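You operate a simulated robot arm through the tools that you are given. There is no shell and no other tool. Be economical: measure what you need, move in short steps, check, and stop when the job is done.

Carry out the task below with a simulated two-armed robot. There is one attempt and no reset: what you move stays moved.

JOB
Open the larder pull-out drawer, fetch the yellow cheese and set it in the onion basket and shut the drawer again. Take the bread roll from the island top and leave it on the worktop beside the air fryer. Put the red stoneware pot from the island top on the cream small plate and the black stoneware pot on the plate with a red rim. Shut the cloth drawer. Pull the shallow drawer beside the oven open. Do these in any order. Set down upright: stoneware pot.

Only the result counts: the job must be done as asked and must still hold three seconds after the hand-in. Knocking over, shifting, dropping, spilling or breaking anything else fails it. Flat cloth is picked up by pressing the open fingertips on it (5 to 10 N) and closing them slowly along it; thin cloth reads only 2 to 8 mm in the jaws.

ROBOT AND FRAMES
Two 7-joint arms with two-finger parallel grippers on one trunk, on a base that drives. Base frame: it is fixed to the floor where the robot stands at the start and does not move with it; the origin is under the middle of the robot, x ahead of it, y to its left, z up. Units: mm, rad, N and s.
The left shoulder is at the start at [70, 177, 991], the right one opposite. With the tool pointing down near the work surface each hand reaches from about 100 to 700 mm from the robot's upright axis, wherever it stands, measured 20 degrees to its own side. Places, roughly: bread roll (8x6x5 cm) [1800, -600, 900]; cloth drawer [2100, -1800, 800]; larder pull-out drawer [3700, 100, 500]; onion basket [3800, -100, 300]; plate with a red rim (19x18x3 cm) [1900, -1600, 900]; shallow drawer beside the oven [300, -3800, 800]; small plate (15x15x3 cm) [2100, -1600, 900]; stoneware pot [2000, -1250, 1000]; worktop beside the air fryer (17x26 cm) [1920, -3340, 920]; yellow cheese (10x7x6 cm) [1300, -700, 900]. Payload 3.43 kg a hand.
The tool frame of a hand sits at the grasp point between the pads (the TCP): z along the fingers, y along the line on which they close. The tips reach 30 mm beyond it. Largest opening 94 mm; finger width 28, thickness 10; the body of the gripper, 50 by 96 mm, starts 55 mm behind the TCP.
Orientation is that of the tool frame in the base frame, as a unit quaternion [x, y, z, w]. With the fingers straight down and closing along the base's y, the tool's x points along the base's -x, its y along +y and its z along -z.

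CONTROLS
- The arms move only by the tool apply_moves. It takes "left_deltas", "right_deltas" or both (then of equal length, played together; a hand with none holds still); each is a list of rows, each an object of numbers (a shift or turn left out is 0, a gripper value left out holds the last): "x", "y", "z": the shift along the tool's x, y, z in mm; "ax", "ay", "az": the turn, a rotation vector about the tool's x, y, z in rad; "gripper": the finger opening in mm, from 0 to 94. In form: [{"x": .., "y": .., "z": .., "ax": .., "ay": .., "az": .., "gripper": ..}, ...]. A call has 1 to 12 rows; each row shifts and turns the commanded pose from where the row before left it, along the tool's axes as they then stand. A row lasts 0.2 s, in which the tool goes at most 50 mm and 0.15 rad; a call with a longer step from one row to the next is refused whole, and so is a gripper value outside its range. A pose out of reach is approached as far as the arm can. The call stops where the force on the tool passes 40 N (or 10 N more than at its start, if that is more) or the arm is blocked; 0.2 s more then pass. Each finger travels about 153 mm/s and halts on what it meets, pressing with about 36 N; the grip force reading is that of the motor and also rises with nothing between the fingers. The clock runs only during rows and for 0.2 s after the last one: add rows that do not move to give the fingers time. It gives the time, the measured TCP pose, the force on the tool (base axes), the opening and the grip force at its end, in the units of the frame above (readings bear some noise), with the torque about the TCP (base axes, N m) and any sound that the robot's microphone picked up.
- Cameras (640 x 400 px; columns grow to the right, rows downward): "scene" is now at [143.1, -5.4, 1345.2]; the picture's right is [-0.07, -1.00, 0.00], its down [-0.23, 0.01, -0.97] and it looks along [0.97, -0.06, -0.23] (base axes); focal length 264 px, centre (320, 200). "left" rides on the left gripper at [76, -14, -102] in its tool frame; the picture's right is [0.18, 0.98, 0.00], its down [-0.75, 0.14, -0.64] and it looks along [-0.63, 0.12, 0.77] (tool axes); focal length 243 px, centre (320, 200). "right" rides on the right gripper at [76, 14, -103] in its tool frame; the picture's right is [-0.18, 0.98, 0.00], its down [-0.75, -0.14, -0.64] and it looks along [-0.63, -0.12, 0.77] (tool axes); focal length 243 px, centre (320, 200). There is no depth. A picture from a camera that has moved, and an enlarged one, comes with that camera's place and axes in the base frame and with its lens.
- snapshot(camera): a new picture of that camera. No time passes.
- slide_trunk(by): slides the trunk up (or, below 0, down) by that many mm; the arms and the scene camera ride with it, the base frame stays. It gives what a move gives, with no picture.
- drive_base(legs): drives the robot by 1 to 6 legs, each [ahead, turn to the left] in mm and rad, along the robot's own axes; the way and the turn of a leg run together, so that a leg with both is an arc; at most 1500 mm and 3.142 rad a leg. The arms and the cameras ride along, it lands a little off, and it stops where it bumps. It gives what a move gives.
- turn_head(pan, tilt): turns the head with the scene camera to pan (to the left, within 1.501 rad either way) and tilt (down, from -0.506 to 1.204), counted from straight ahead of the robot. It gives what a move gives.
- close_up(camera, box): a new picture of the part [left, top, right, bottom] of that camera's present view, enlarged. No time passes.
- sign_off(): hands the job in; it is judged then, once.

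Work in short steps. Places have to be worked out from the pictures, the camera data and where the tool is seen: move nearer, look again, correct. Check each grasp and each placing, and mend what went wrong. You have 186 turns and 166 pictures in all, those below and enlarged ones among them. Open the grippers and draw the arms clear of the work before you hand the job in, unless the task says otherwise; then end with one line.

The tools are called as name(argument=value, ...) on one line, values as JSON. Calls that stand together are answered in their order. apply_moves: Moves the arms, as the interface text tells. Its arguments: {"type":"object","properties":{"left_deltas":{"type":"array","items":{"type":"object","properties":{"x":{"type":"number"},"y":{"type":"number"},"z":{"type":"number"},"ax":{"type":"number"},"ay":{"type":"number"},"az":{"type":"number"},"gripper":{"type":"number"}}}},"right_deltas":{"type":"array","items":{"type":"object","properties":{"x":{"type":"number"},"y":{"type":"number"},"z":{"type":"number"},"ax":{"type":"number"},"ay":{"type":"number"},"az":{"type":"number"},"gripper":{"type":"number"}}}}},"required":[]} The other tools are called the same way: slide_trunk (by) slides the trunk up or down; drive_base (legs) drives the base; turn_head (pan, tilt) turns the head that bears the scene camera; snapshot (camera) takes a picture; close_up (camera, box) takes an enlarged picture of a part of a camera's view; sign_off () hands the job in.

At the start:

```text
time_s: 0.0
left_ee_pos: [485.2, 222.9, 1216.5]
left_tcp_rot: [0.0, 1.0, 0.0, 0.0]
left_ft_force: [0.5, 0.2, -0.1]
left_moment: [0.02, 0.0, -0.02]
left_width: 94.1
left_gripper_force: 0.1
right_ee_pos: [331.1, -140.3, 1250.8]
right_tcp_rot: [-0.001, 1.0, 0.002, 0.002]
right_ft_force: [1.2, -0.4, -0.2]
right_moment: [-0.01, -0.01, 0.01]
right_width: 93.8
right_gripper_force: 0.1
trunk travel left (down, up): [-571.0, 269.0]
robot x, y, heading: [-1.3, 0.8, -0.003]
head pan, tilt: [-0.066, 0.229]
```

scene: 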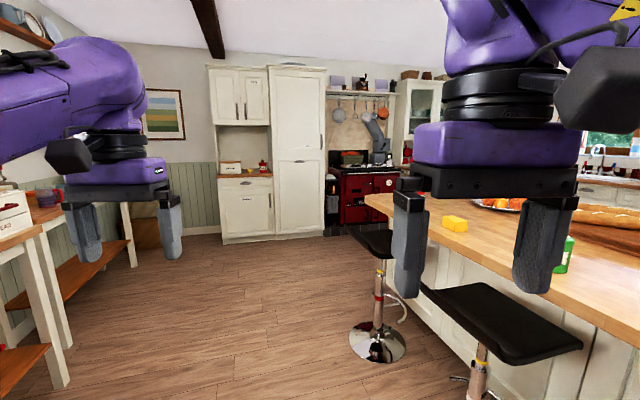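
right: 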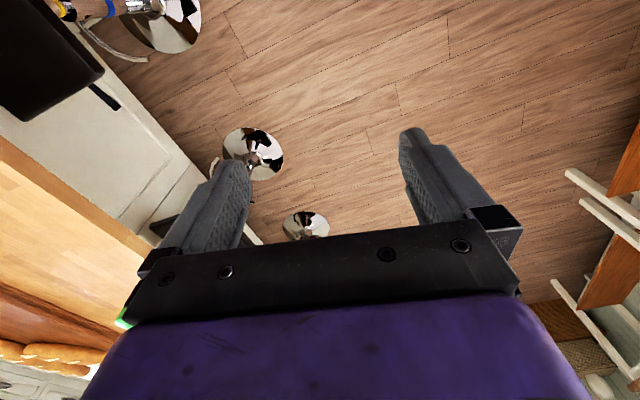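
left: 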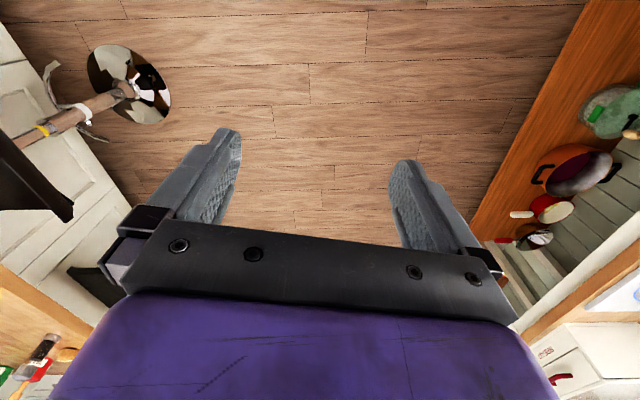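

I start by looking around: first to the right, over the island.

turn_head(pan=-0.6, tilt=0.3)

snapshot(camera="scene")

turn_head(pan=-1.3, tilt=0.3)

snapshot(camera="scene")

```text
time_s: 1.0
left_ee_pos: [485.6, 221.9, 1215.8]
left_tcp_rot: [0.001, 1.0, 0.0, 0.0]
left_ft_force: [1.5, -0.1, -0.4]
left_moment: [0.01, 0.0, 0.01]
left_width: 93.9
left_gripper_force: 0.0
right_ee_pos: [330.0, -139.3, 1251.3]
right_tcp_rot: [0.0, 1.0, 0.002, 0.003]
right_ft_force: [-0.3, 0.7, 0.4]
right_moment: [0.01, -0.02, -0.03]
right_width: 94.2
right_gripper_force: 0.1
trunk travel left (down, up): [-571.0, 269.0]
robot x, y, heading: [-0.8, -0.9, 0.0]
head pan, tilt: [-0.6, 0.3]
```

```text
162 pictures are left
camera scene: at [127.0, -51.9, 1338.6], right [-0.56, -0.83, 0.0], down [-0.24, 0.17, -0.96], along [0.79, -0.54, -0.3], focal length 264 px, centre (320, 200)
```

scene: 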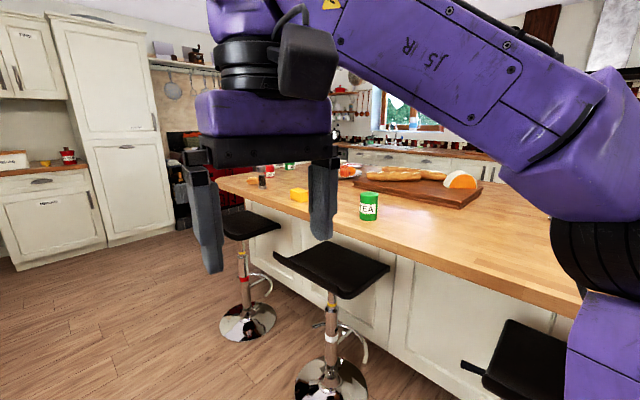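

```text
time_s: 2.0
left_ee_pos: [484.9, 221.2, 1215.7]
left_tcp_rot: [0.001, 1.0, 0.0, 0.0]
left_ft_force: [0.9, -0.4, -0.3]
left_moment: [-0.05, 0.01, 0.0]
left_width: 94.1
left_gripper_force: 0.1
right_ee_pos: [330.6, -140.8, 1250.7]
right_tcp_rot: [-0.001, 1.0, 0.002, 0.002]
right_ft_force: [0.4, -0.1, 0.3]
right_moment: [-0.03, 0.02, 0.0]
right_width: 94.0
right_gripper_force: 0.1
trunk travel left (down, up): [-571.0, 269.0]
robot x, y, heading: [-1.4, -1.2, -0.003]
head pan, tilt: [-1.3, 0.3]
```

```text
161 pictures are left
camera scene: at [75.0, -89.3, 1338.6], right [-0.96, -0.27, 0.0], down [-0.08, 0.28, -0.96], along [0.26, -0.92, -0.3], focal length 264 px, centre (320, 200)
```

scene: 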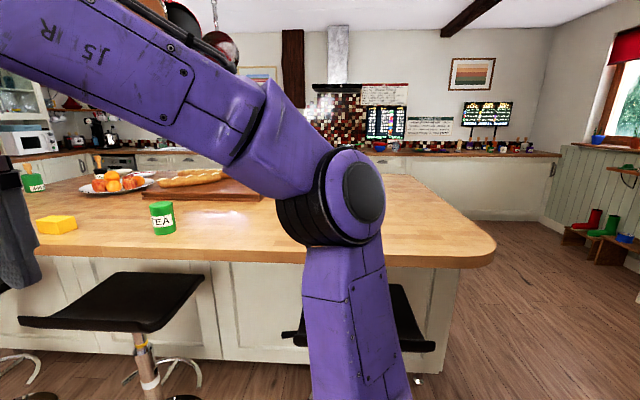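

Island runs from x≈-240 to ≈2200 with its near edge around y≈-600; the cheese is near (1320,-734). I drive ahead along y=0 and look at the island from close up.

drive_base(legs=[[1300, 0], [0, -1.571]])

turn_head(pan=0.0, tilt=0.5)

snapshot(camera="scene")

turn_head(pan=0.8, tilt=0.4)

snapshot(camera="scene")

```text
time_s: 12.3
left_ee_pos: [1521.5, -459.3, 1216.5]
left_tcp_rot: [0.693, 0.721, 0.0, 0.0]
left_ft_force: [0.3, 0.8, -0.2]
left_moment: [-0.01, 0.03, -0.01]
left_width: 94.1
left_gripper_force: 0.1
right_ee_pos: [1154.9, -317.5, 1250.8]
right_tcp_rot: [0.691, 0.722, -0.002, 0.003]
right_ft_force: [-0.1, 0.4, 0.0]
right_moment: [-0.01, 0.0, 0.02]
right_width: 93.8
right_gripper_force: 0.0
trunk travel left (down, up): [-571.0, 269.0]
robot x, y, heading: [1285.1, 13.3, -1.527]
head pan, tilt: [-1.3, 0.3]
```

```text
time_s: 13.7
left_ee_pos: [1522.3, -459.2, 1216.4]
left_tcp_rot: [0.693, 0.721, 0.0, 0.0]
left_ft_force: [0.3, -0.3, -0.2]
left_moment: [0.01, 0.0, -0.03]
left_width: 94.1
left_gripper_force: 0.0
right_ee_pos: [1154.1, -318.2, 1250.3]
right_tcp_rot: [0.693, 0.721, 0.0, 0.003]
right_ft_force: [0.3, 0.0, 0.5]
right_moment: [0.0, 0.03, -0.01]
right_width: 94.0
right_gripper_force: 0.1
trunk travel left (down, up): [-571.0, 269.0]
robot x, y, heading: [1281.0, 16.0, -1.53]
head pan, tilt: [0.0, 0.499]
```

```text
160 pictures are left
camera scene: at [1287.1, -123.2, 1320.2], right [-1.0, -0.04, 0.0], down [-0.02, 0.48, -0.88], along [0.03, -0.88, -0.48], focal length 264 px, centre (320, 200)
```

scene: 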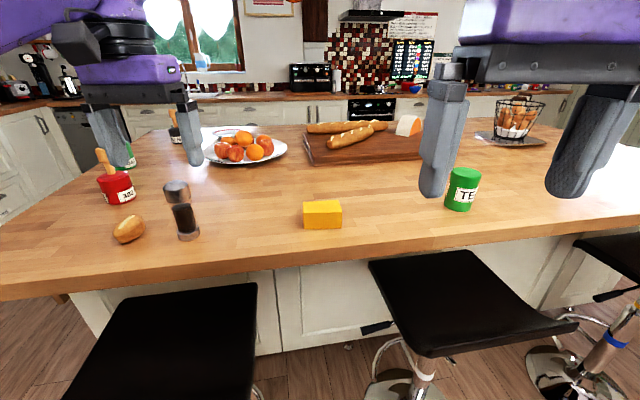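

```text
time_s: 14.9
left_ee_pos: [1523.3, -459.8, 1216.2]
left_tcp_rot: [0.693, 0.721, 0.0, 0.0]
left_ft_force: [0.0, 0.3, -0.2]
left_moment: [-0.04, -0.01, 0.02]
left_width: 94.0
left_gripper_force: 0.1
right_ee_pos: [1154.7, -319.0, 1249.7]
right_tcp_rot: [0.692, 0.722, -0.002, 0.003]
right_ft_force: [-0.2, 0.4, 0.5]
right_moment: [-0.01, 0.03, 0.01]
right_width: 93.9
right_gripper_force: 0.0
trunk travel left (down, up): [-571.0, 269.0]
robot x, y, heading: [1282.9, 17.6, -1.532]
head pan, tilt: [0.799, 0.4]
```

```text
159 pictures are left
camera scene: at [1352.4, -94.2, 1329.3], right [-0.67, -0.74, 0.0], down [-0.29, 0.26, -0.92], along [0.69, -0.62, -0.39], focal length 264 px, centre (320, 200)
```

scene: 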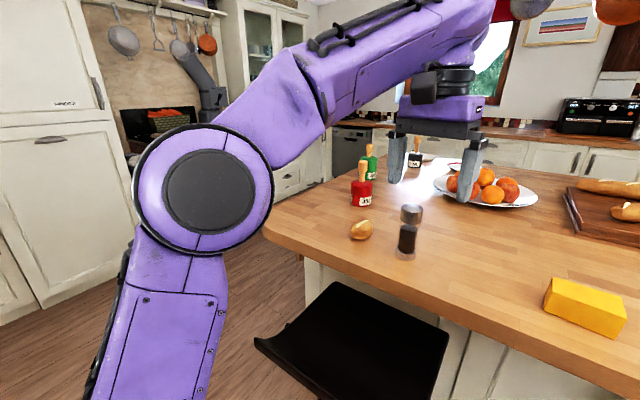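

The cheese is at about (1302,-718), its long side along x; the roll at about (1778,-646). I go a bit nearer, turned left so that the cheese lies to the right hand's side.

drive_base(legs=[[105, 0], [0, 0.3]])

turn_head(pan=-0.2, tilt=0.6)

snapshot(camera="scene")

```text
time_s: 17.0
left_ee_pos: [1656.0, -470.8, 1215.5]
left_tcp_rot: [0.577, 0.817, 0.0, -0.001]
left_ft_force: [-0.1, 0.3, -0.3]
left_moment: [0.01, -0.01, -0.01]
left_width: 94.1
left_gripper_force: 0.0
right_ee_pos: [1264.3, -445.9, 1250.4]
right_tcp_rot: [0.576, 0.817, 0.0, 0.003]
right_ft_force: [-0.3, -0.2, 0.5]
right_moment: [-0.01, -0.01, -0.01]
right_width: 93.9
right_gripper_force: 0.1
trunk travel left (down, up): [-571.0, 269.0]
robot x, y, heading: [1286.6, -87.2, -1.229]
head pan, tilt: [0.799, 0.4]
```

```text
time_s: 18.3
left_ee_pos: [1657.4, -470.7, 1215.9]
left_tcp_rot: [0.577, 0.817, 0.0, -0.001]
left_ft_force: [0.8, 0.2, 0.0]
left_moment: [-0.01, -0.01, 0.02]
left_width: 93.8
left_gripper_force: 0.0
right_ee_pos: [1265.1, -444.4, 1250.7]
right_tcp_rot: [0.576, 0.818, 0.0, 0.003]
right_ft_force: [0.4, -0.5, -0.6]
right_moment: [0.03, 0.01, 0.01]
right_width: 94.1
right_gripper_force: 0.0
trunk travel left (down, up): [-571.0, 269.0]
robot x, y, heading: [1286.7, -87.4, -1.232]
head pan, tilt: [-0.201, 0.6]
```

```text
158 pictures are left
camera scene: at [1315.2, -221.9, 1311.1], right [-0.99, -0.14, 0.0], down [-0.08, 0.56, -0.83], along [0.12, -0.82, -0.56], focal length 264 px, centre (320, 200)
```

scene: 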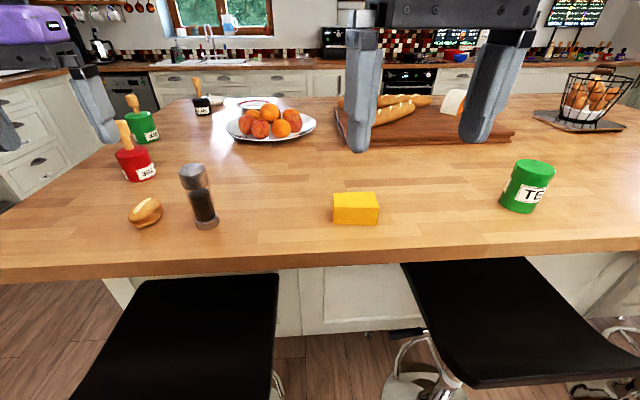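

Cheese judged centred at (1303,-738), top ≈969, about 105 wide along x and 63 deep. I turn the right hand so it closes along base y, then move over it.

apply_moves(right_deltas=[{"az": -0.1363}, {"az": -0.1363}, {"az": -0.1363}, {"az": -0.1363}, {"az": -0.1363}, {"az": -0.1363}, {"az": -0.1363}, {"az": -0.1363}, {"az": -0.1363}])

apply_moves(right_deltas=[{"x": -6, "y": -48}, {"x": -6, "y": -49}, {"x": -6, "y": -49}, {"x": -6, "y": -49}, {"x": -6, "y": -49}, {"x": -7, "y": -49}, {"z": 45}, {"z": 45}, {"z": 45}, {}])

snapshot(camera="right")

snapshot(camera="scene")

```text
time_s: 20.3
left_ee_pos: [1657.0, -471.1, 1215.9]
left_tcp_rot: [0.576, 0.817, 0.0, 0.0]
left_ft_force: [0.1, -0.2, 0.2]
left_moment: [-0.01, 0.04, 0.01]
left_width: 93.9
left_gripper_force: 0.2
right_ee_pos: [1264.0, -447.1, 1251.3]
right_tcp_rot: [-0.001, 1.0, -0.002, 0.003]
right_ft_force: [0.2, 0.4, 0.5]
right_moment: [-0.02, -0.01, -0.03]
right_width: 94.3
right_gripper_force: 0.0
trunk travel left (down, up): [-571.0, 269.0]
robot x, y, heading: [1284.6, -86.5, -1.231]
head pan, tilt: [-0.201, 0.6]
```

```text
time_s: 22.5
left_ee_pos: [1657.6, -470.4, 1215.8]
left_tcp_rot: [0.577, 0.817, 0.0, 0.001]
left_ft_force: [0.5, -0.3, 0.4]
left_moment: [0.04, -0.01, 0.01]
left_width: 94.0
left_gripper_force: 0.0
right_ee_pos: [1290.2, -642.9, 1082.9]
right_tcp_rot: [-0.001, 1.0, -0.002, 0.003]
right_ft_force: [-0.4, -0.3, -0.8]
right_moment: [-0.01, 0.05, -0.01]
right_width: 94.0
right_gripper_force: 0.1
right hand out of reach, approached as far as the arm can: row 3, 4, 5, 6
trunk travel left (down, up): [-571.0, 269.0]
robot x, y, heading: [1283.8, -86.4, -1.228]
head pan, tilt: [-0.201, 0.6]
```

```text
157 pictures are left
camera right: at [1211.4, -628.3, 1184.4], right [0.18, 0.98, 0.0], down [0.75, -0.14, 0.65], along [0.63, -0.12, -0.76], focal length 243 px, centre (320, 200)
```

right: 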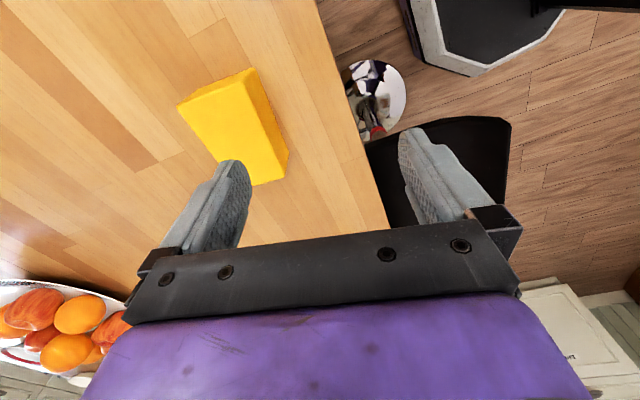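

```text
156 pictures are left
camera scene: at [1315.2, -221.8, 1311.1], right [-0.99, -0.14, 0.0], down [-0.08, 0.56, -0.83], along [0.12, -0.82, -0.56], focal length 264 px, centre (320, 200)
```

scene: 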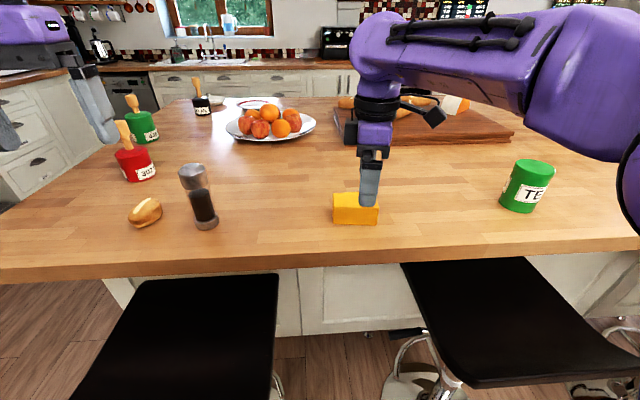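

The arm fell short of the cheese by about 100 mm. Before driving nearer I check the clearance between my base and the stools.

turn_head(pan=0.3, tilt=1.2)

snapshot(camera="scene")

```text
time_s: 23.5
left_ee_pos: [1656.3, -470.2, 1215.0]
left_tcp_rot: [0.577, 0.817, 0.0, 0.001]
left_ft_force: [0.5, 0.0, -0.3]
left_moment: [-0.03, -0.02, 0.02]
left_width: 93.9
left_gripper_force: 0.0
right_ee_pos: [1289.4, -642.7, 1080.6]
right_tcp_rot: [0.001, 1.0, -0.002, 0.003]
right_ft_force: [1.1, 0.3, -0.3]
right_moment: [0.01, -0.01, 0.01]
right_width: 94.1
right_gripper_force: 0.1
trunk travel left (down, up): [-571.0, 269.0]
robot x, y, heading: [1286.3, -87.8, -1.229]
head pan, tilt: [0.3, 1.201]
```

```text
155 pictures are left
camera scene: at [1336.1, -179.3, 1266.6], right [-0.8, -0.6, 0.0], down [-0.56, 0.75, -0.36], along [0.22, -0.29, -0.93], focal length 264 px, centre (320, 200)
```

scene: 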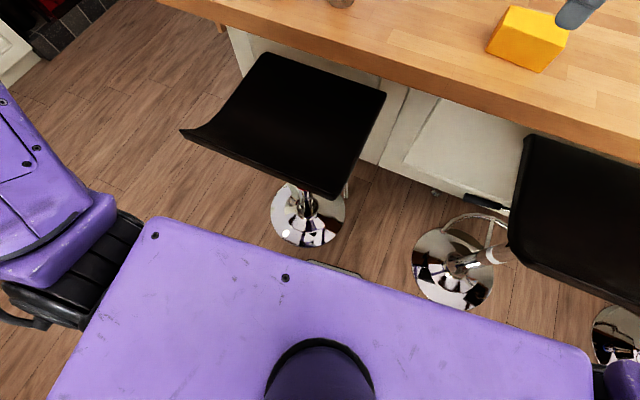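

Base front is ≈250 mm ahead of the axis; the left stool's foot reaches to about (1547,-333). I'll lift the hand and shift to (1200,-190), midway clear of both stools, then turn so the cheese is on my right side.

apply_moves(right_deltas=[{"y": 40, "z": -45}, {"y": 45, "z": -20}, {"y": 45, "z": -45}, {"y": 45, "z": -45}])

drive_base(legs=[[0, -1.037], [134, 0], [0, 1.167]])

turn_head(pan=-0.2, tilt=0.7)

snapshot(camera="scene")

```text
refused: row 1 steps farther than a row can; nothing moved
```

```text
time_s: 30.4
left_ee_pos: [1612.1, -528.2, 1216.3]
left_tcp_rot: [0.529, 0.849, 0.0, 0.0]
left_ft_force: [0.2, -0.3, 0.5]
left_moment: [0.02, 0.02, 0.0]
left_width: 94.0
left_gripper_force: 0.0
right_ee_pos: [1265.4, -740.4, 1081.9]
right_tcp_rot: [-0.058, 0.998, -0.002, 0.002]
right_ft_force: [-0.5, -0.9, 0.5]
right_moment: [0.01, -0.02, 0.0]
right_width: 93.9
right_gripper_force: 0.1
trunk travel left (down, up): [-571.0, 269.0]
robot x, y, heading: [1197.7, -186.9, -1.115]
head pan, tilt: [0.3, 1.201]
```

```text
time_s: 31.3
left_ee_pos: [1612.3, -527.7, 1216.2]
left_tcp_rot: [0.528, 0.849, -0.001, 0.001]
left_ft_force: [-0.7, 0.7, 0.3]
left_moment: [-0.01, -0.02, 0.0]
left_width: 94.0
left_gripper_force: 0.1
right_ee_pos: [1265.2, -739.7, 1082.6]
right_tcp_rot: [-0.058, 0.998, -0.001, 0.003]
right_ft_force: [-0.2, 0.1, 0.3]
right_moment: [-0.02, -0.03, -0.04]
right_width: 93.9
right_gripper_force: 0.1
trunk travel left (down, up): [-571.0, 269.0]
robot x, y, heading: [1199.0, -189.8, -1.118]
head pan, tilt: [-0.201, 0.7]
```

```text
154 pictures are left
camera scene: at [1242.9, -315.5, 1302.4], right [-0.97, -0.25, 0.0], down [-0.16, 0.62, -0.76], along [0.19, -0.74, -0.64], focal length 264 px, centre (320, 200)
```

scene: 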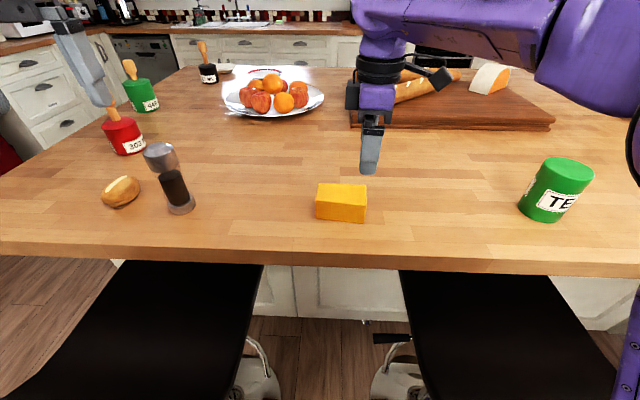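

The hand is now at (1265,-740) and the cheese centre computes to ≈(1304,-735), rotated ≈0.15 rad. I align over it and look with the wrist camera.

apply_moves(right_deltas=[{"x": -39, "y": 2}, {"az": -0.04, "z": 25}])

snapshot(camera="right")

```text
time_s: 31.9
left_ee_pos: [1611.6, -527.4, 1215.5]
left_tcp_rot: [0.529, 0.849, 0.001, 0.001]
left_ft_force: [-0.1, 0.4, -0.6]
left_moment: [0.01, -0.01, 0.0]
left_width: 93.9
left_gripper_force: 0.0
right_ee_pos: [1304.3, -734.9, 1056.0]
right_tcp_rot: [-0.077, 0.997, -0.002, 0.003]
right_ft_force: [-0.3, -0.6, 0.4]
right_moment: [0.04, -0.04, 0.01]
right_width: 94.0
right_gripper_force: 0.1
trunk travel left (down, up): [-571.0, 269.0]
robot x, y, heading: [1197.6, -192.8, -1.114]
head pan, tilt: [-0.201, 0.7]
```

```text
153 pictures are left
camera right: at [1225.0, -732.4, 1158.7], right [0.03, 1.0, 0.0], down [0.76, -0.02, 0.65], along [0.65, -0.02, -0.76], focal length 243 px, centre (320, 200)
```

right: 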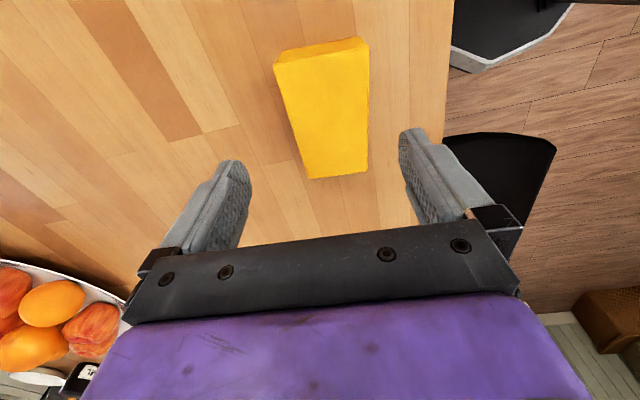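

Cheese centre refines to (1307,-726). I correct, descend to TCP z≈956 and close.

apply_moves(right_deltas=[{"x": -3, "y": 9, "az": 0.03}, {"z": 40}, {"z": 40}, {"z": 20}, {}])

snapshot(camera="right")

```text
time_s: 33.1
left_ee_pos: [1613.2, -527.2, 1216.7]
left_tcp_rot: [0.527, 0.85, 0.001, 0.0]
left_ft_force: [1.0, 0.9, 0.0]
left_moment: [0.0, 0.0, -0.02]
left_width: 94.1
left_gripper_force: 0.1
right_ee_pos: [1308.6, -725.1, 957.1]
right_tcp_rot: [-0.063, 0.998, -0.001, 0.003]
right_ft_force: [-0.1, -0.6, 0.0]
right_moment: [-0.02, -0.01, 0.0]
right_width: 93.7
right_gripper_force: 0.0
trunk travel left (down, up): [-571.0, 269.0]
robot x, y, heading: [1199.4, -186.4, -1.111]
head pan, tilt: [-0.201, 0.7]
```

```text
152 pictures are left
camera right: at [1229.0, -720.3, 1059.9], right [0.06, 1.0, 0.0], down [0.76, -0.04, 0.65], along [0.65, -0.04, -0.76], focal length 243 px, centre (320, 200)
```

right: 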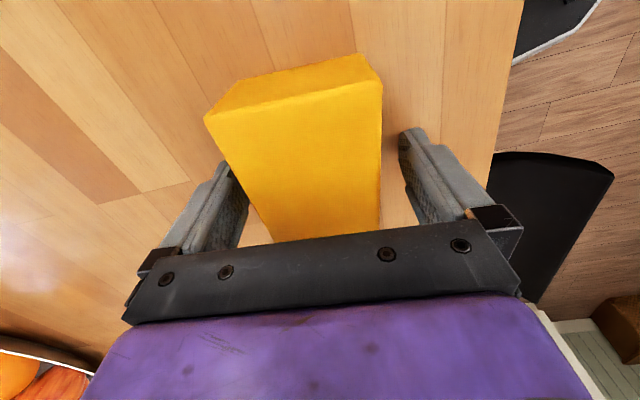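

The cheese lies between the fingers, fairly centred. I close.

apply_moves(right_deltas=[{"gripper": 50}, {"gripper": 40}, {"gripper": 40}, {"z": -40}, {"z": -40}, {"z": -40}, {"z": -40}])

snapshot(camera="scene")

```text
time_s: 34.7
left_ee_pos: [1612.4, -527.2, 1216.1]
left_tcp_rot: [0.529, 0.849, 0.0, -0.001]
left_ft_force: [0.6, -0.2, -0.1]
left_moment: [0.01, 0.0, -0.02]
left_width: 94.1
left_gripper_force: 0.1
right_ee_pos: [1307.4, -725.2, 1120.0]
right_tcp_rot: [-0.063, 0.998, -0.002, 0.003]
right_ft_force: [-0.1, -0.3, -2.4]
right_moment: [-0.03, 0.0, 0.0]
right_width: 67.0
right_gripper_force: 36.1
trunk travel left (down, up): [-571.0, 269.0]
robot x, y, heading: [1195.5, -186.2, -1.114]
head pan, tilt: [-0.201, 0.7]
```

```text
151 pictures are left
camera scene: at [1243.1, -315.4, 1302.5], right [-0.97, -0.25, 0.0], down [-0.16, 0.62, -0.76], along [0.19, -0.74, -0.64], focal length 264 px, centre (320, 200)
```

scene: 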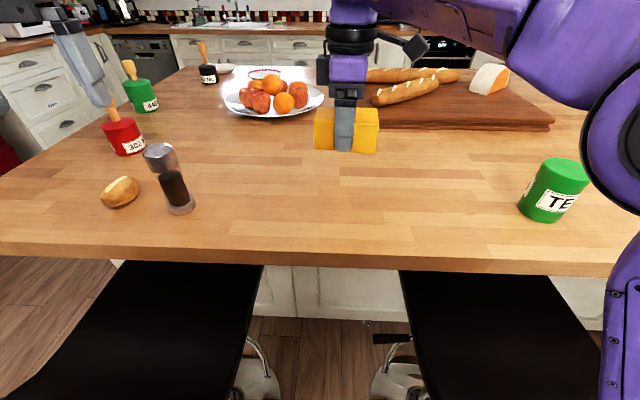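

Cheese gripped (67 mm, ~0.24 kg). I retract and raise the hand, then back off, turn to face the larder wall and drive toward it.

apply_moves(right_deltas=[{"y": 40, "z": -25}, {"y": 40, "z": -25}, {"y": 40, "z": -25}, {"y": 40, "z": -25}, {"y": 40, "z": -20}])

drive_base(legs=[[-150, 0], [0, 1.11], [1400, 0]])

turn_head(pan=0.0, tilt=0.5)

snapshot(camera="scene")

```text
time_s: 35.9
left_ee_pos: [1612.7, -526.2, 1216.2]
left_tcp_rot: [0.529, 0.849, -0.001, 0.001]
left_ft_force: [0.1, 0.7, -0.6]
left_moment: [-0.03, 0.02, 0.03]
left_width: 94.2
left_gripper_force: 0.1
right_ee_pos: [1280.6, -523.8, 1237.1]
right_tcp_rot: [-0.064, 0.998, -0.003, 0.002]
right_ft_force: [-0.9, 0.6, -2.3]
right_moment: [-0.05, 0.0, 0.02]
right_width: 67.0
right_gripper_force: 36.2
trunk travel left (down, up): [-571.0, 269.0]
robot x, y, heading: [1196.7, -188.0, -1.116]
head pan, tilt: [-0.201, 0.7]
```

```text
time_s: 46.5
left_ee_pos: [3007.4, 130.8, 1215.4]
left_tcp_rot: [0.013, 1.0, -0.001, -0.001]
left_ft_force: [-0.1, 0.5, 0.2]
left_moment: [0.01, -0.01, -0.01]
left_width: 94.3
left_gripper_force: 0.0
right_ee_pos: [2852.9, -162.6, 1236.8]
right_tcp_rot: [-0.57, 0.821, 0.0, 0.003]
right_ft_force: [-0.7, -0.3, -2.1]
right_moment: [0.02, 0.0, -0.02]
right_width: 66.9
right_gripper_force: 36.2
trunk travel left (down, up): [-571.0, 269.0]
robot x, y, heading: [2516.1, -79.6, -0.028]
head pan, tilt: [-0.201, 0.7]
```

```text
time_s: 47.3
left_ee_pos: [3007.7, 130.9, 1216.2]
left_tcp_rot: [0.012, 1.0, 0.0, 0.0]
left_ft_force: [-0.3, 0.5, -0.1]
left_moment: [-0.02, 0.05, 0.02]
left_width: 93.8
left_gripper_force: 0.0
right_ee_pos: [2853.6, -161.8, 1236.9]
right_tcp_rot: [-0.57, 0.822, 0.0, 0.003]
right_ft_force: [0.2, 0.3, -1.9]
right_moment: [-0.01, 0.0, -0.01]
right_width: 66.7
right_gripper_force: 36.0
trunk travel left (down, up): [-571.0, 269.0]
robot x, y, heading: [2515.6, -78.3, -0.027]
head pan, tilt: [0.0, 0.499]
```

```text
150 pictures are left
camera scene: at [2657.3, -81.6, 1320.1], right [-0.03, -1.0, 0.0], down [-0.48, 0.01, -0.88], along [0.88, -0.02, -0.48], focal length 264 px, centre (320, 200)
```

scene: 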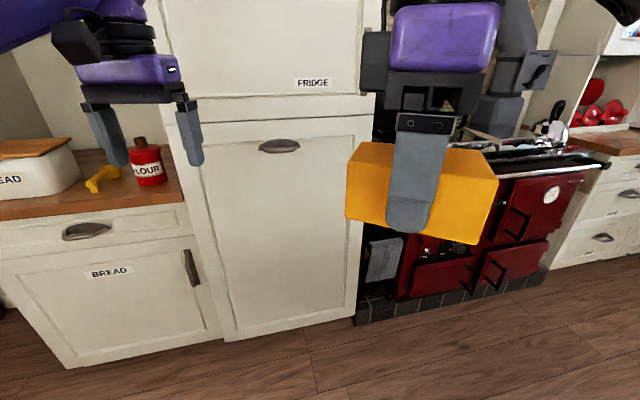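

The larder pull-out is the tall front under "FRIDGE" with a cup handle near (3550,40,1048). I take an enlarged look at it.

close_up(camera="scene", box=[220, 100, 340, 190])

turn_head(pan=-0.9, tilt=0.5)

snapshot(camera="scene")

```text
4.44 times, centred on (280, 145) of scene
camera zoom: at [2657.3, -81.6, 1320.1], right [-0.03, -1.0, 0.0], down [-0.48, 0.01, -0.88], along [0.88, -0.02, -0.48], focal length 1174 px, centre (498, 444)
```

zoom: 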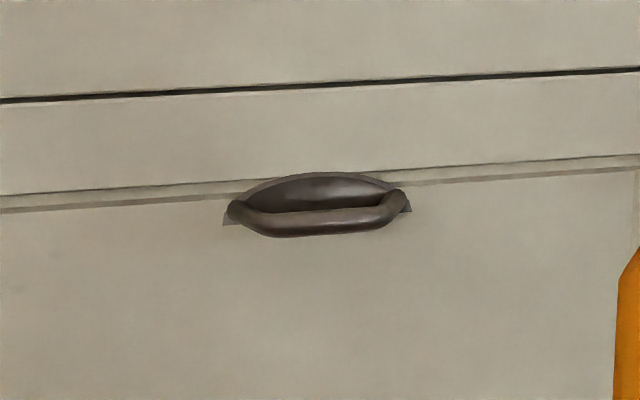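

```text
time_s: 48.5
left_ee_pos: [3007.7, 130.3, 1214.2]
left_tcp_rot: [0.013, 1.0, 0.0, 0.0]
left_ft_force: [0.4, -0.3, 0.8]
left_moment: [0.01, 0.02, -0.03]
left_width: 94.1
left_gripper_force: 0.1
right_ee_pos: [2852.1, -162.5, 1237.7]
right_tcp_rot: [-0.57, 0.822, -0.001, 0.003]
right_ft_force: [-0.1, 0.0, -2.7]
right_moment: [0.0, 0.01, 0.02]
right_width: 66.6
right_gripper_force: 35.8
trunk travel left (down, up): [-571.0, 269.0]
robot x, y, heading: [2512.3, -77.3, -0.027]
head pan, tilt: [-0.901, 0.499]
```

```text
148 pictures are left
camera scene: at [2621.1, -151.9, 1320.2], right [-0.8, -0.6, 0.0], down [-0.29, 0.38, -0.88], along [0.53, -0.7, -0.48], focal length 264 px, centre (320, 200)
```

scene: 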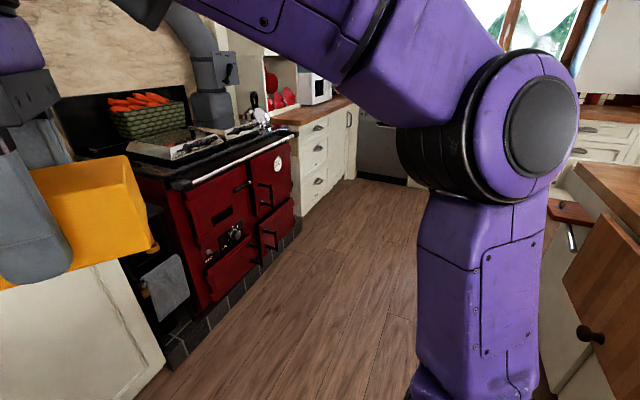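

The handle is a horizontal bar on a backplate: I'll grip it with the left hand pointing forward, fingers above and below. First I pitch the left hand to the horizontal.

apply_moves(left_deltas=[{"ay": -0.143}, {"ay": -0.143}, {"ay": -0.143}, {"ay": -0.143}, {"ay": -0.143}, {"ay": -0.143}, {"ay": -0.143}, {"ay": -0.143}, {"ay": -0.143}, {"ay": -0.143}, {"ay": -0.143}])

apply_moves(left_deltas=[{"az": 0.143}, {"az": 0.143}, {"az": 0.143}, {"az": 0.143}, {"az": 0.143}, {"az": 0.143}, {"az": 0.143}, {"az": 0.143}, {"az": 0.143}, {"az": 0.143}, {"az": 0.143}])

turn_head(pan=0.1, tilt=0.4)

snapshot(camera="scene")

```text
time_s: 50.9
left_ee_pos: [3007.9, 129.4, 1216.7]
left_tcp_rot: [0.009, 0.706, -0.01, 0.708]
left_ft_force: [-0.2, 0.0, -0.3]
left_moment: [0.0, -0.01, -0.03]
left_width: 93.7
left_gripper_force: 0.0
right_ee_pos: [2854.0, -161.0, 1236.6]
right_tcp_rot: [-0.57, 0.822, 0.0, 0.002]
right_ft_force: [0.7, 0.1, -1.6]
right_moment: [0.0, -0.01, 0.02]
right_width: 66.5
right_gripper_force: 36.3
trunk travel left (down, up): [-571.0, 269.0]
robot x, y, heading: [2515.5, -73.9, -0.024]
head pan, tilt: [-0.901, 0.499]
```

```text
time_s: 53.3
left_ee_pos: [3008.0, 130.3, 1214.9]
left_tcp_rot: [0.507, 0.492, 0.495, 0.506]
left_ft_force: [0.1, 0.3, -0.8]
left_moment: [-0.02, 0.01, -0.02]
left_width: 94.0
left_gripper_force: 0.0
right_ee_pos: [2853.5, -162.8, 1237.6]
right_tcp_rot: [-0.57, 0.821, 0.0, 0.003]
right_ft_force: [0.2, -0.6, -2.0]
right_moment: [0.04, 0.02, 0.01]
right_width: 66.7
right_gripper_force: 35.9
trunk travel left (down, up): [-571.0, 269.0]
robot x, y, heading: [2513.2, -79.7, -0.028]
head pan, tilt: [-0.901, 0.499]
```

```text
time_s: 54.5
left_ee_pos: [3007.6, 130.7, 1215.4]
left_tcp_rot: [0.506, 0.493, 0.494, 0.507]
left_ft_force: [-0.4, 0.0, -0.1]
left_moment: [-0.01, 0.03, -0.01]
left_width: 94.1
left_gripper_force: 0.1
right_ee_pos: [2853.9, -161.4, 1236.9]
right_tcp_rot: [-0.57, 0.822, 0.0, 0.003]
right_ft_force: [-0.1, 0.1, -1.7]
right_moment: [0.02, 0.02, 0.03]
right_width: 66.7
right_gripper_force: 36.2
trunk travel left (down, up): [-571.0, 269.0]
robot x, y, heading: [2516.4, -79.8, -0.023]
head pan, tilt: [0.099, 0.4]
```

```text
147 pictures are left
camera scene: at [2658.7, -72.4, 1329.3], right [0.07, -1.0, 0.0], down [-0.39, -0.03, -0.92], along [0.92, 0.07, -0.39], focal length 264 px, centre (320, 200)
```

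scene: 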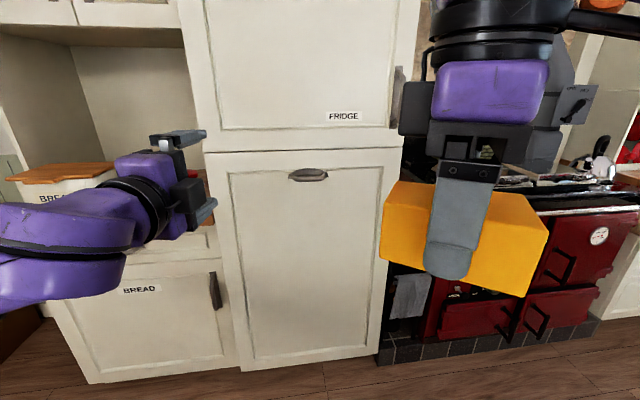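

The left hand now points forward with a vertical closing line. I lower it to handle height and line it up in y, then drive 300 mm nearer.

apply_moves(left_deltas=[{"x": -20, "y": -43}, {"x": -20, "y": -43}, {"x": -20, "y": -43}, {"x": -20, "y": -43}])

drive_base(legs=[[300, 0.025]])

snapshot(camera="scene")

snapshot(camera="left")

```text
time_s: 55.5
left_ee_pos: [3006.7, 49.3, 1040.7]
left_tcp_rot: [0.508, 0.492, 0.495, 0.505]
left_ft_force: [0.4, 1.0, 0.4]
left_moment: [-0.01, 0.04, 0.03]
left_width: 93.8
left_gripper_force: 0.1
right_ee_pos: [2854.8, -164.7, 1235.5]
right_tcp_rot: [-0.57, 0.821, 0.001, 0.002]
right_ft_force: [0.4, 0.3, -1.2]
right_moment: [0.03, -0.02, 0.01]
right_width: 66.8
right_gripper_force: 36.1
trunk travel left (down, up): [-571.0, 269.0]
robot x, y, heading: [2517.0, -78.7, -0.027]
head pan, tilt: [0.099, 0.4]
```

```text
time_s: 57.6
left_ee_pos: [3303.1, 59.8, 1043.2]
left_tcp_rot: [0.5, 0.5, 0.5, 0.5]
left_ft_force: [-0.1, 0.1, -0.9]
left_moment: [0.0, -0.02, 0.04]
left_width: 94.1
left_gripper_force: 0.1
right_ee_pos: [3155.6, -156.7, 1237.2]
right_tcp_rot: [-0.58, 0.814, 0.0, 0.004]
right_ft_force: [0.2, 0.0, -2.7]
right_moment: [0.01, 0.03, 0.0]
right_width: 66.9
right_gripper_force: 35.9
trunk travel left (down, up): [-571.0, 269.0]
robot x, y, heading: [2818.3, -82.9, 0.003]
head pan, tilt: [0.099, 0.4]
```

```text
146 pictures are left
camera scene: at [2959.2, -72.6, 1329.3], right [0.1, -0.99, 0.0], down [-0.39, -0.04, -0.92], along [0.92, 0.09, -0.39], focal length 264 px, centre (320, 200)
```

scene: 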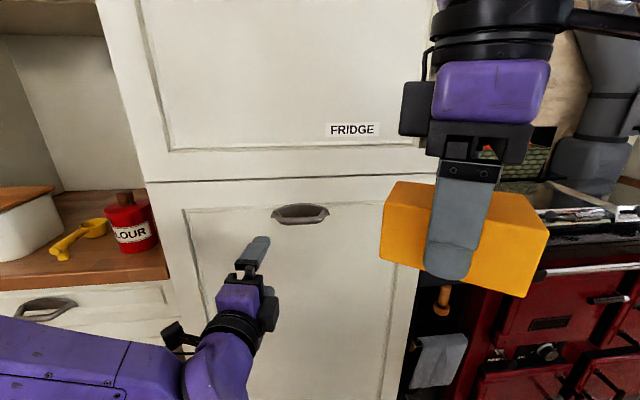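

```text
145 pictures are left
camera left: at [3201.9, 134.7, 1026.9], right [0.0, 0.18, 0.98], down [-0.64, -0.75, 0.14], along [0.77, -0.63, 0.12], focal length 243 px, centre (320, 200)
```

left: 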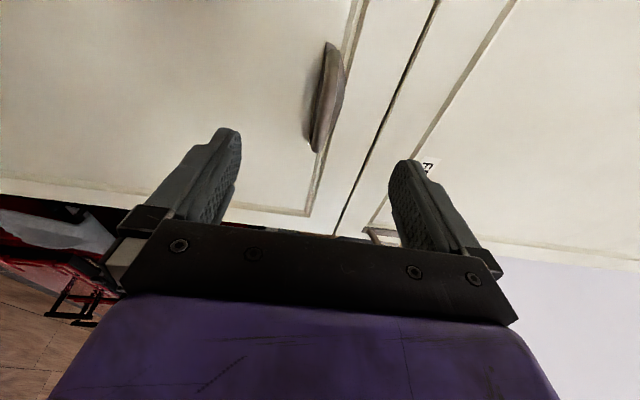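

Triangulation puts the handle bar at about x 3549, y 35, z 1033–1050. I enlarge both views to pin it.

close_up(camera="scene", box=[240, 180, 360, 255])

close_up(camera="left", box=[250, 20, 410, 170])

```text
5.33 times, centred on (300, 218) of scene
camera zoom: at [2959.2, -72.6, 1329.3], right [0.1, -0.99, 0.0], down [-0.39, -0.04, -0.92], along [0.92, 0.09, -0.39], focal length 1409 px, centre (427, 107)
```

zoom: 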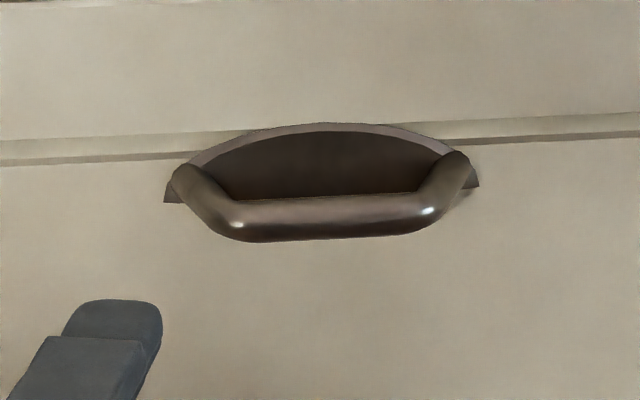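

```text
2.67 times, centred on (330, 95) of left
camera zoom: at [3201.9, 134.7, 1026.9], right [0.0, 0.18, 0.98], down [-0.64, -0.75, 0.14], along [0.77, -0.63, 0.12], focal length 647 px, centre (293, 480)
```

zoom: 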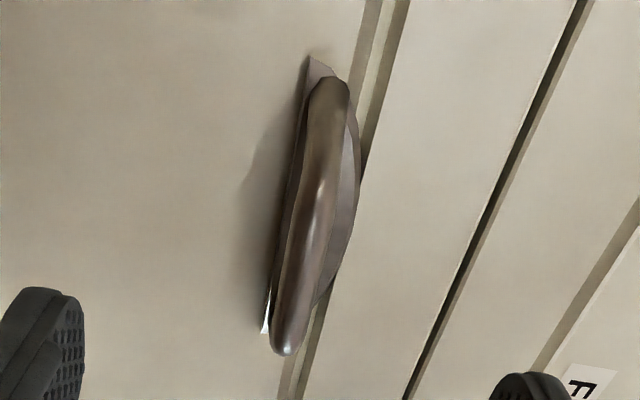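

Combined views give the bar at ≈(3488, 33, 1052). I align the left hand and advance 120 mm, then check.

apply_moves(left_deltas=[{"x": -27, "y": 10}, {"z": 40}, {"z": 40}, {"z": 40}])

snapshot(camera="left")

close_up(camera="scene", box=[230, 170, 390, 270])

```text
time_s: 58.6
left_ee_pos: [3425.7, 32.0, 1051.6]
left_tcp_rot: [0.5, 0.499, 0.501, 0.499]
left_ft_force: [0.4, 0.0, -1.1]
left_moment: [0.01, 0.0, -0.04]
left_width: 94.0
left_gripper_force: 0.0
right_ee_pos: [3157.0, -158.6, 1236.9]
right_tcp_rot: [-0.581, 0.814, 0.001, 0.003]
right_ft_force: [0.8, -0.9, -1.8]
right_moment: [0.02, 0.02, -0.01]
right_width: 67.0
right_gripper_force: 36.3
trunk travel left (down, up): [-571.0, 269.0]
robot x, y, heading: [2819.0, -83.5, 0.001]
head pan, tilt: [0.099, 0.4]
```

```text
142 pictures are left
camera left: at [3323.9, 106.9, 1035.1], right [0.0, 0.18, 0.98], down [-0.64, -0.75, 0.14], along [0.77, -0.63, 0.12], focal length 243 px, centre (320, 200)
```

left: 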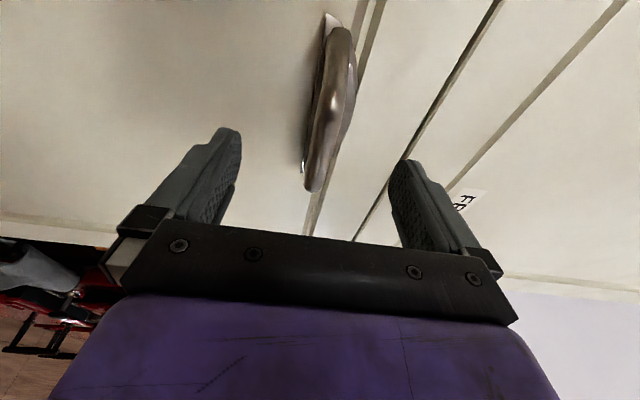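

```text
4.00 times, centred on (310, 220) of scene
camera zoom: at [2960.2, -73.4, 1329.2], right [0.1, -1.0, 0.0], down [-0.39, -0.04, -0.92], along [0.92, 0.09, -0.39], focal length 1057 px, centre (360, 120)
```

zoom: 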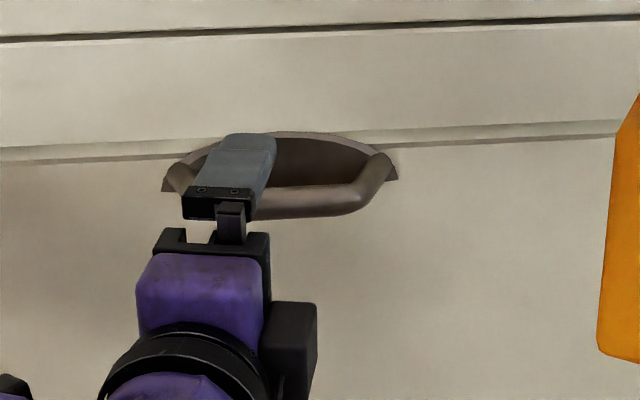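

Accounting for perspective, the bar is at ≈(3495, 30, 1051); the hand is aligned. I advance 62 mm and close on the bar.

apply_moves(left_deltas=[{"z": 31}, {"z": 31}, {"gripper": 50}, {"gripper": 15}, {"gripper": 5}, {"gripper": 5}])

snapshot(camera="left")

```text
time_s: 60.0
left_ee_pos: [3485.5, 33.3, 1053.2]
left_tcp_rot: [0.499, 0.5, 0.501, 0.5]
left_ft_force: [3.5, 1.6, 8.2]
left_moment: [-0.06, 0.0, -0.77]
left_width: 22.4
left_gripper_force: 45.1
right_ee_pos: [3155.2, -157.6, 1236.2]
right_tcp_rot: [-0.581, 0.814, -0.001, 0.004]
right_ft_force: [0.2, 1.0, -2.2]
right_moment: [0.01, -0.01, 0.01]
right_width: 66.8
right_gripper_force: 36.1
trunk travel left (down, up): [-571.0, 269.0]
robot x, y, heading: [2816.6, -80.5, -0.006]
head pan, tilt: [0.099, 0.4]
```

```text
140 pictures are left
camera left: at [3383.5, 108.0, 1037.1], right [0.0, 0.18, 0.98], down [-0.64, -0.75, 0.14], along [0.77, -0.63, 0.12], focal length 243 px, centre (320, 200)
```

left: 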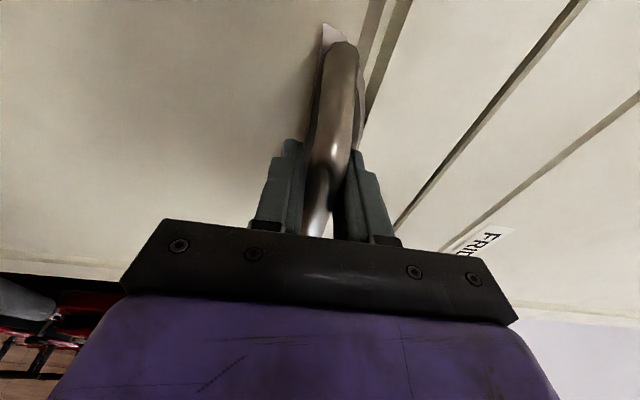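

Bar gripped (22 mm). I pull by backing the base 300 mm and watch.

drive_base(legs=[[-150, 0], [-150, 0]])

turn_head(pan=0.1, tilt=0.6)

snapshot(camera="scene")

```text
time_s: 60.8
left_ee_pos: [3473.6, 31.2, 1053.6]
left_tcp_rot: [0.5, 0.498, 0.501, 0.501]
left_ft_force: [7.4, -5.1, -10.0]
left_moment: [-0.11, -0.12, 1.36]
left_width: 22.5
left_gripper_force: 45.4
right_ee_pos: [3140.6, -159.7, 1236.1]
right_tcp_rot: [-0.581, 0.814, 0.002, 0.001]
right_ft_force: [0.0, -0.6, -1.8]
right_moment: [0.03, 0.0, -0.02]
right_width: 66.6
right_gripper_force: 36.2
trunk travel left (down, up): [-571.0, 269.0]
robot x, y, heading: [2800.4, -83.9, -0.005]
head pan, tilt: [0.099, 0.4]
stopped in leg 1: the force on the tool passed its limit (the readings are from after the stop); the commanded pose is now the measured one
```

```text
time_s: 61.5
left_ee_pos: [3469.9, 29.6, 1052.6]
left_tcp_rot: [0.499, 0.498, 0.502, 0.502]
left_ft_force: [-0.4, -6.2, -24.5]
left_moment: [-0.02, -0.19, -1.24]
left_width: 22.3
left_gripper_force: 45.0
right_ee_pos: [3140.7, -158.7, 1235.8]
right_tcp_rot: [-0.58, 0.814, 0.002, 0.001]
right_ft_force: [-0.4, -0.6, -2.8]
right_moment: [0.0, -0.02, 0.01]
right_width: 67.1
right_gripper_force: 36.3
trunk travel left (down, up): [-571.0, 269.0]
robot x, y, heading: [2797.4, -83.7, -0.004]
head pan, tilt: [0.099, 0.6]
```

```text
139 pictures are left
camera scene: at [2940.2, -74.2, 1310.4], right [0.1, -1.0, 0.0], down [-0.57, -0.05, -0.82], along [0.82, 0.08, -0.57], focal length 264 px, centre (320, 200)
```

scene: 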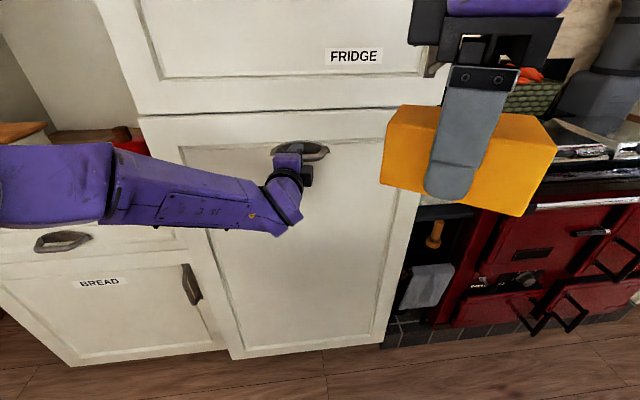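

The drawer came about 15 mm and the force limit tripped, probably from the quick start. I pull gently with the arm instead.

apply_moves(left_deltas=[{"z": -6}, {"z": -6}, {"z": -8}, {"z": -8}, {"z": -10}, {"z": -10}, {"z": -10}, {"z": -10}, {"z": -10}, {"z": -10}, {"z": -10}, {"z": -10}])

snapshot(camera="scene")

```text
time_s: 62.6
left_ee_pos: [3437.9, 24.6, 1052.7]
left_tcp_rot: [0.503, 0.496, 0.497, 0.504]
left_ft_force: [2.6, -22.4, -14.1]
left_moment: [-0.24, 0.01, 0.33]
left_width: 22.6
left_gripper_force: 44.9
right_ee_pos: [3136.7, -161.7, 1237.6]
right_tcp_rot: [-0.579, 0.815, 0.001, 0.003]
right_ft_force: [-0.1, 0.4, -1.6]
right_moment: [-0.06, -0.05, 0.0]
right_width: 67.0
right_gripper_force: 36.5
trunk travel left (down, up): [-571.0, 269.0]
robot x, y, heading: [2796.5, -82.0, -0.013]
head pan, tilt: [0.099, 0.6]
stopped in row 5 (left hand): the force on the tool passed its limit (the readings are from after the stop); the commanded pose is now the measured one
```

```text
138 pictures are left
camera scene: at [2937.1, -77.4, 1311.3], right [0.09, -1.0, 0.0], down [-0.56, -0.05, -0.82], along [0.82, 0.08, -0.57], focal length 264 px, centre (320, 200)
```

scene: 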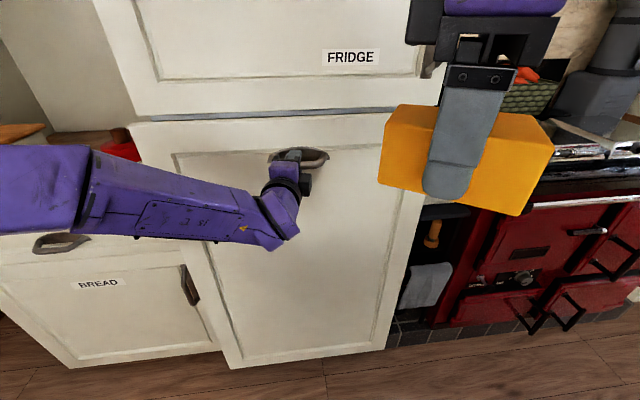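

It is sliding out (≈47 mm so far) with some sideways load. I continue more slowly, easing the hand toward +y.

apply_moves(left_deltas=[{"x": 4}, {"z": -4}, {"z": -5}, {"z": -5}, {"z": -5}, {"z": -5}, {"z": -5}, {"z": -5}, {"z": -5}, {"z": -5}, {"z": -5}, {"z": -5}])

```text
time_s: 65.2
left_ee_pos: [3387.9, 26.4, 1053.0]
left_tcp_rot: [0.502, 0.495, 0.5, 0.503]
left_ft_force: [5.2, -29.7, -21.6]
left_moment: [-0.31, -0.08, 0.35]
left_width: 22.4
left_gripper_force: 44.5
right_ee_pos: [3140.2, -165.6, 1233.0]
right_tcp_rot: [-0.58, 0.814, 0.004, 0.003]
right_ft_force: [-0.2, 0.3, -2.9]
right_moment: [0.04, 0.0, 0.03]
right_width: 66.8
right_gripper_force: 35.8
trunk travel left (down, up): [-571.0, 269.0]
robot x, y, heading: [2798.7, -85.0, -0.003]
head pan, tilt: [0.099, 0.6]
```

All 54 mm done; the load on the hand is sideways (-30 y) and down, so I relieve toward -y and down while pulling on.

apply_moves(left_deltas=[{"x": -4, "y": -2}, {"x": -4, "y": -2, "z": -5}, {"z": -7}, {"z": -7}, {"z": -7}, {"z": -7}, {"z": -7}, {"z": -7}, {"z": -7}, {"z": -7}, {"z": -7}, {"z": -7}])

snapshot(camera="scene")

```text
time_s: 67.8
left_ee_pos: [3307.9, 20.1, 1052.9]
left_tcp_rot: [0.501, 0.492, 0.502, 0.504]
left_ft_force: [6.1, -29.5, 16.1]
left_moment: [-0.13, -0.02, 0.14]
left_width: 22.0
left_gripper_force: 45.2
right_ee_pos: [3136.1, -165.1, 1235.1]
right_tcp_rot: [-0.58, 0.815, 0.003, 0.004]
right_ft_force: [-0.4, -0.1, -2.6]
right_moment: [0.02, -0.04, 0.0]
right_width: 67.0
right_gripper_force: 36.2
trunk travel left (down, up): [-571.0, 269.0]
robot x, y, heading: [2796.0, -83.4, -0.006]
head pan, tilt: [0.099, 0.6]
```

```text
137 pictures are left
camera scene: at [2934.8, -82.7, 1311.3], right [0.09, -1.0, -0.01], down [-0.56, -0.05, -0.83], along [0.82, 0.08, -0.56], focal length 264 px, centre (320, 200)
```

scene: 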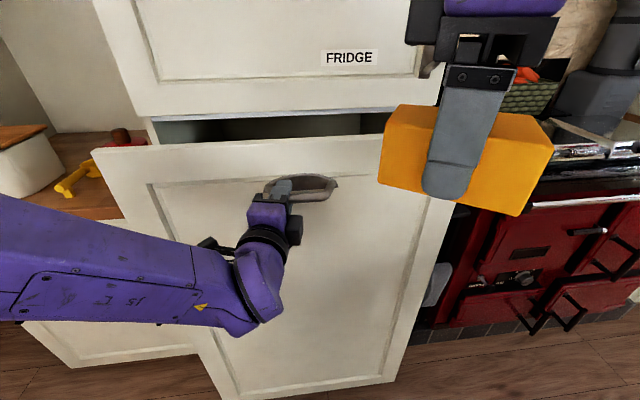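

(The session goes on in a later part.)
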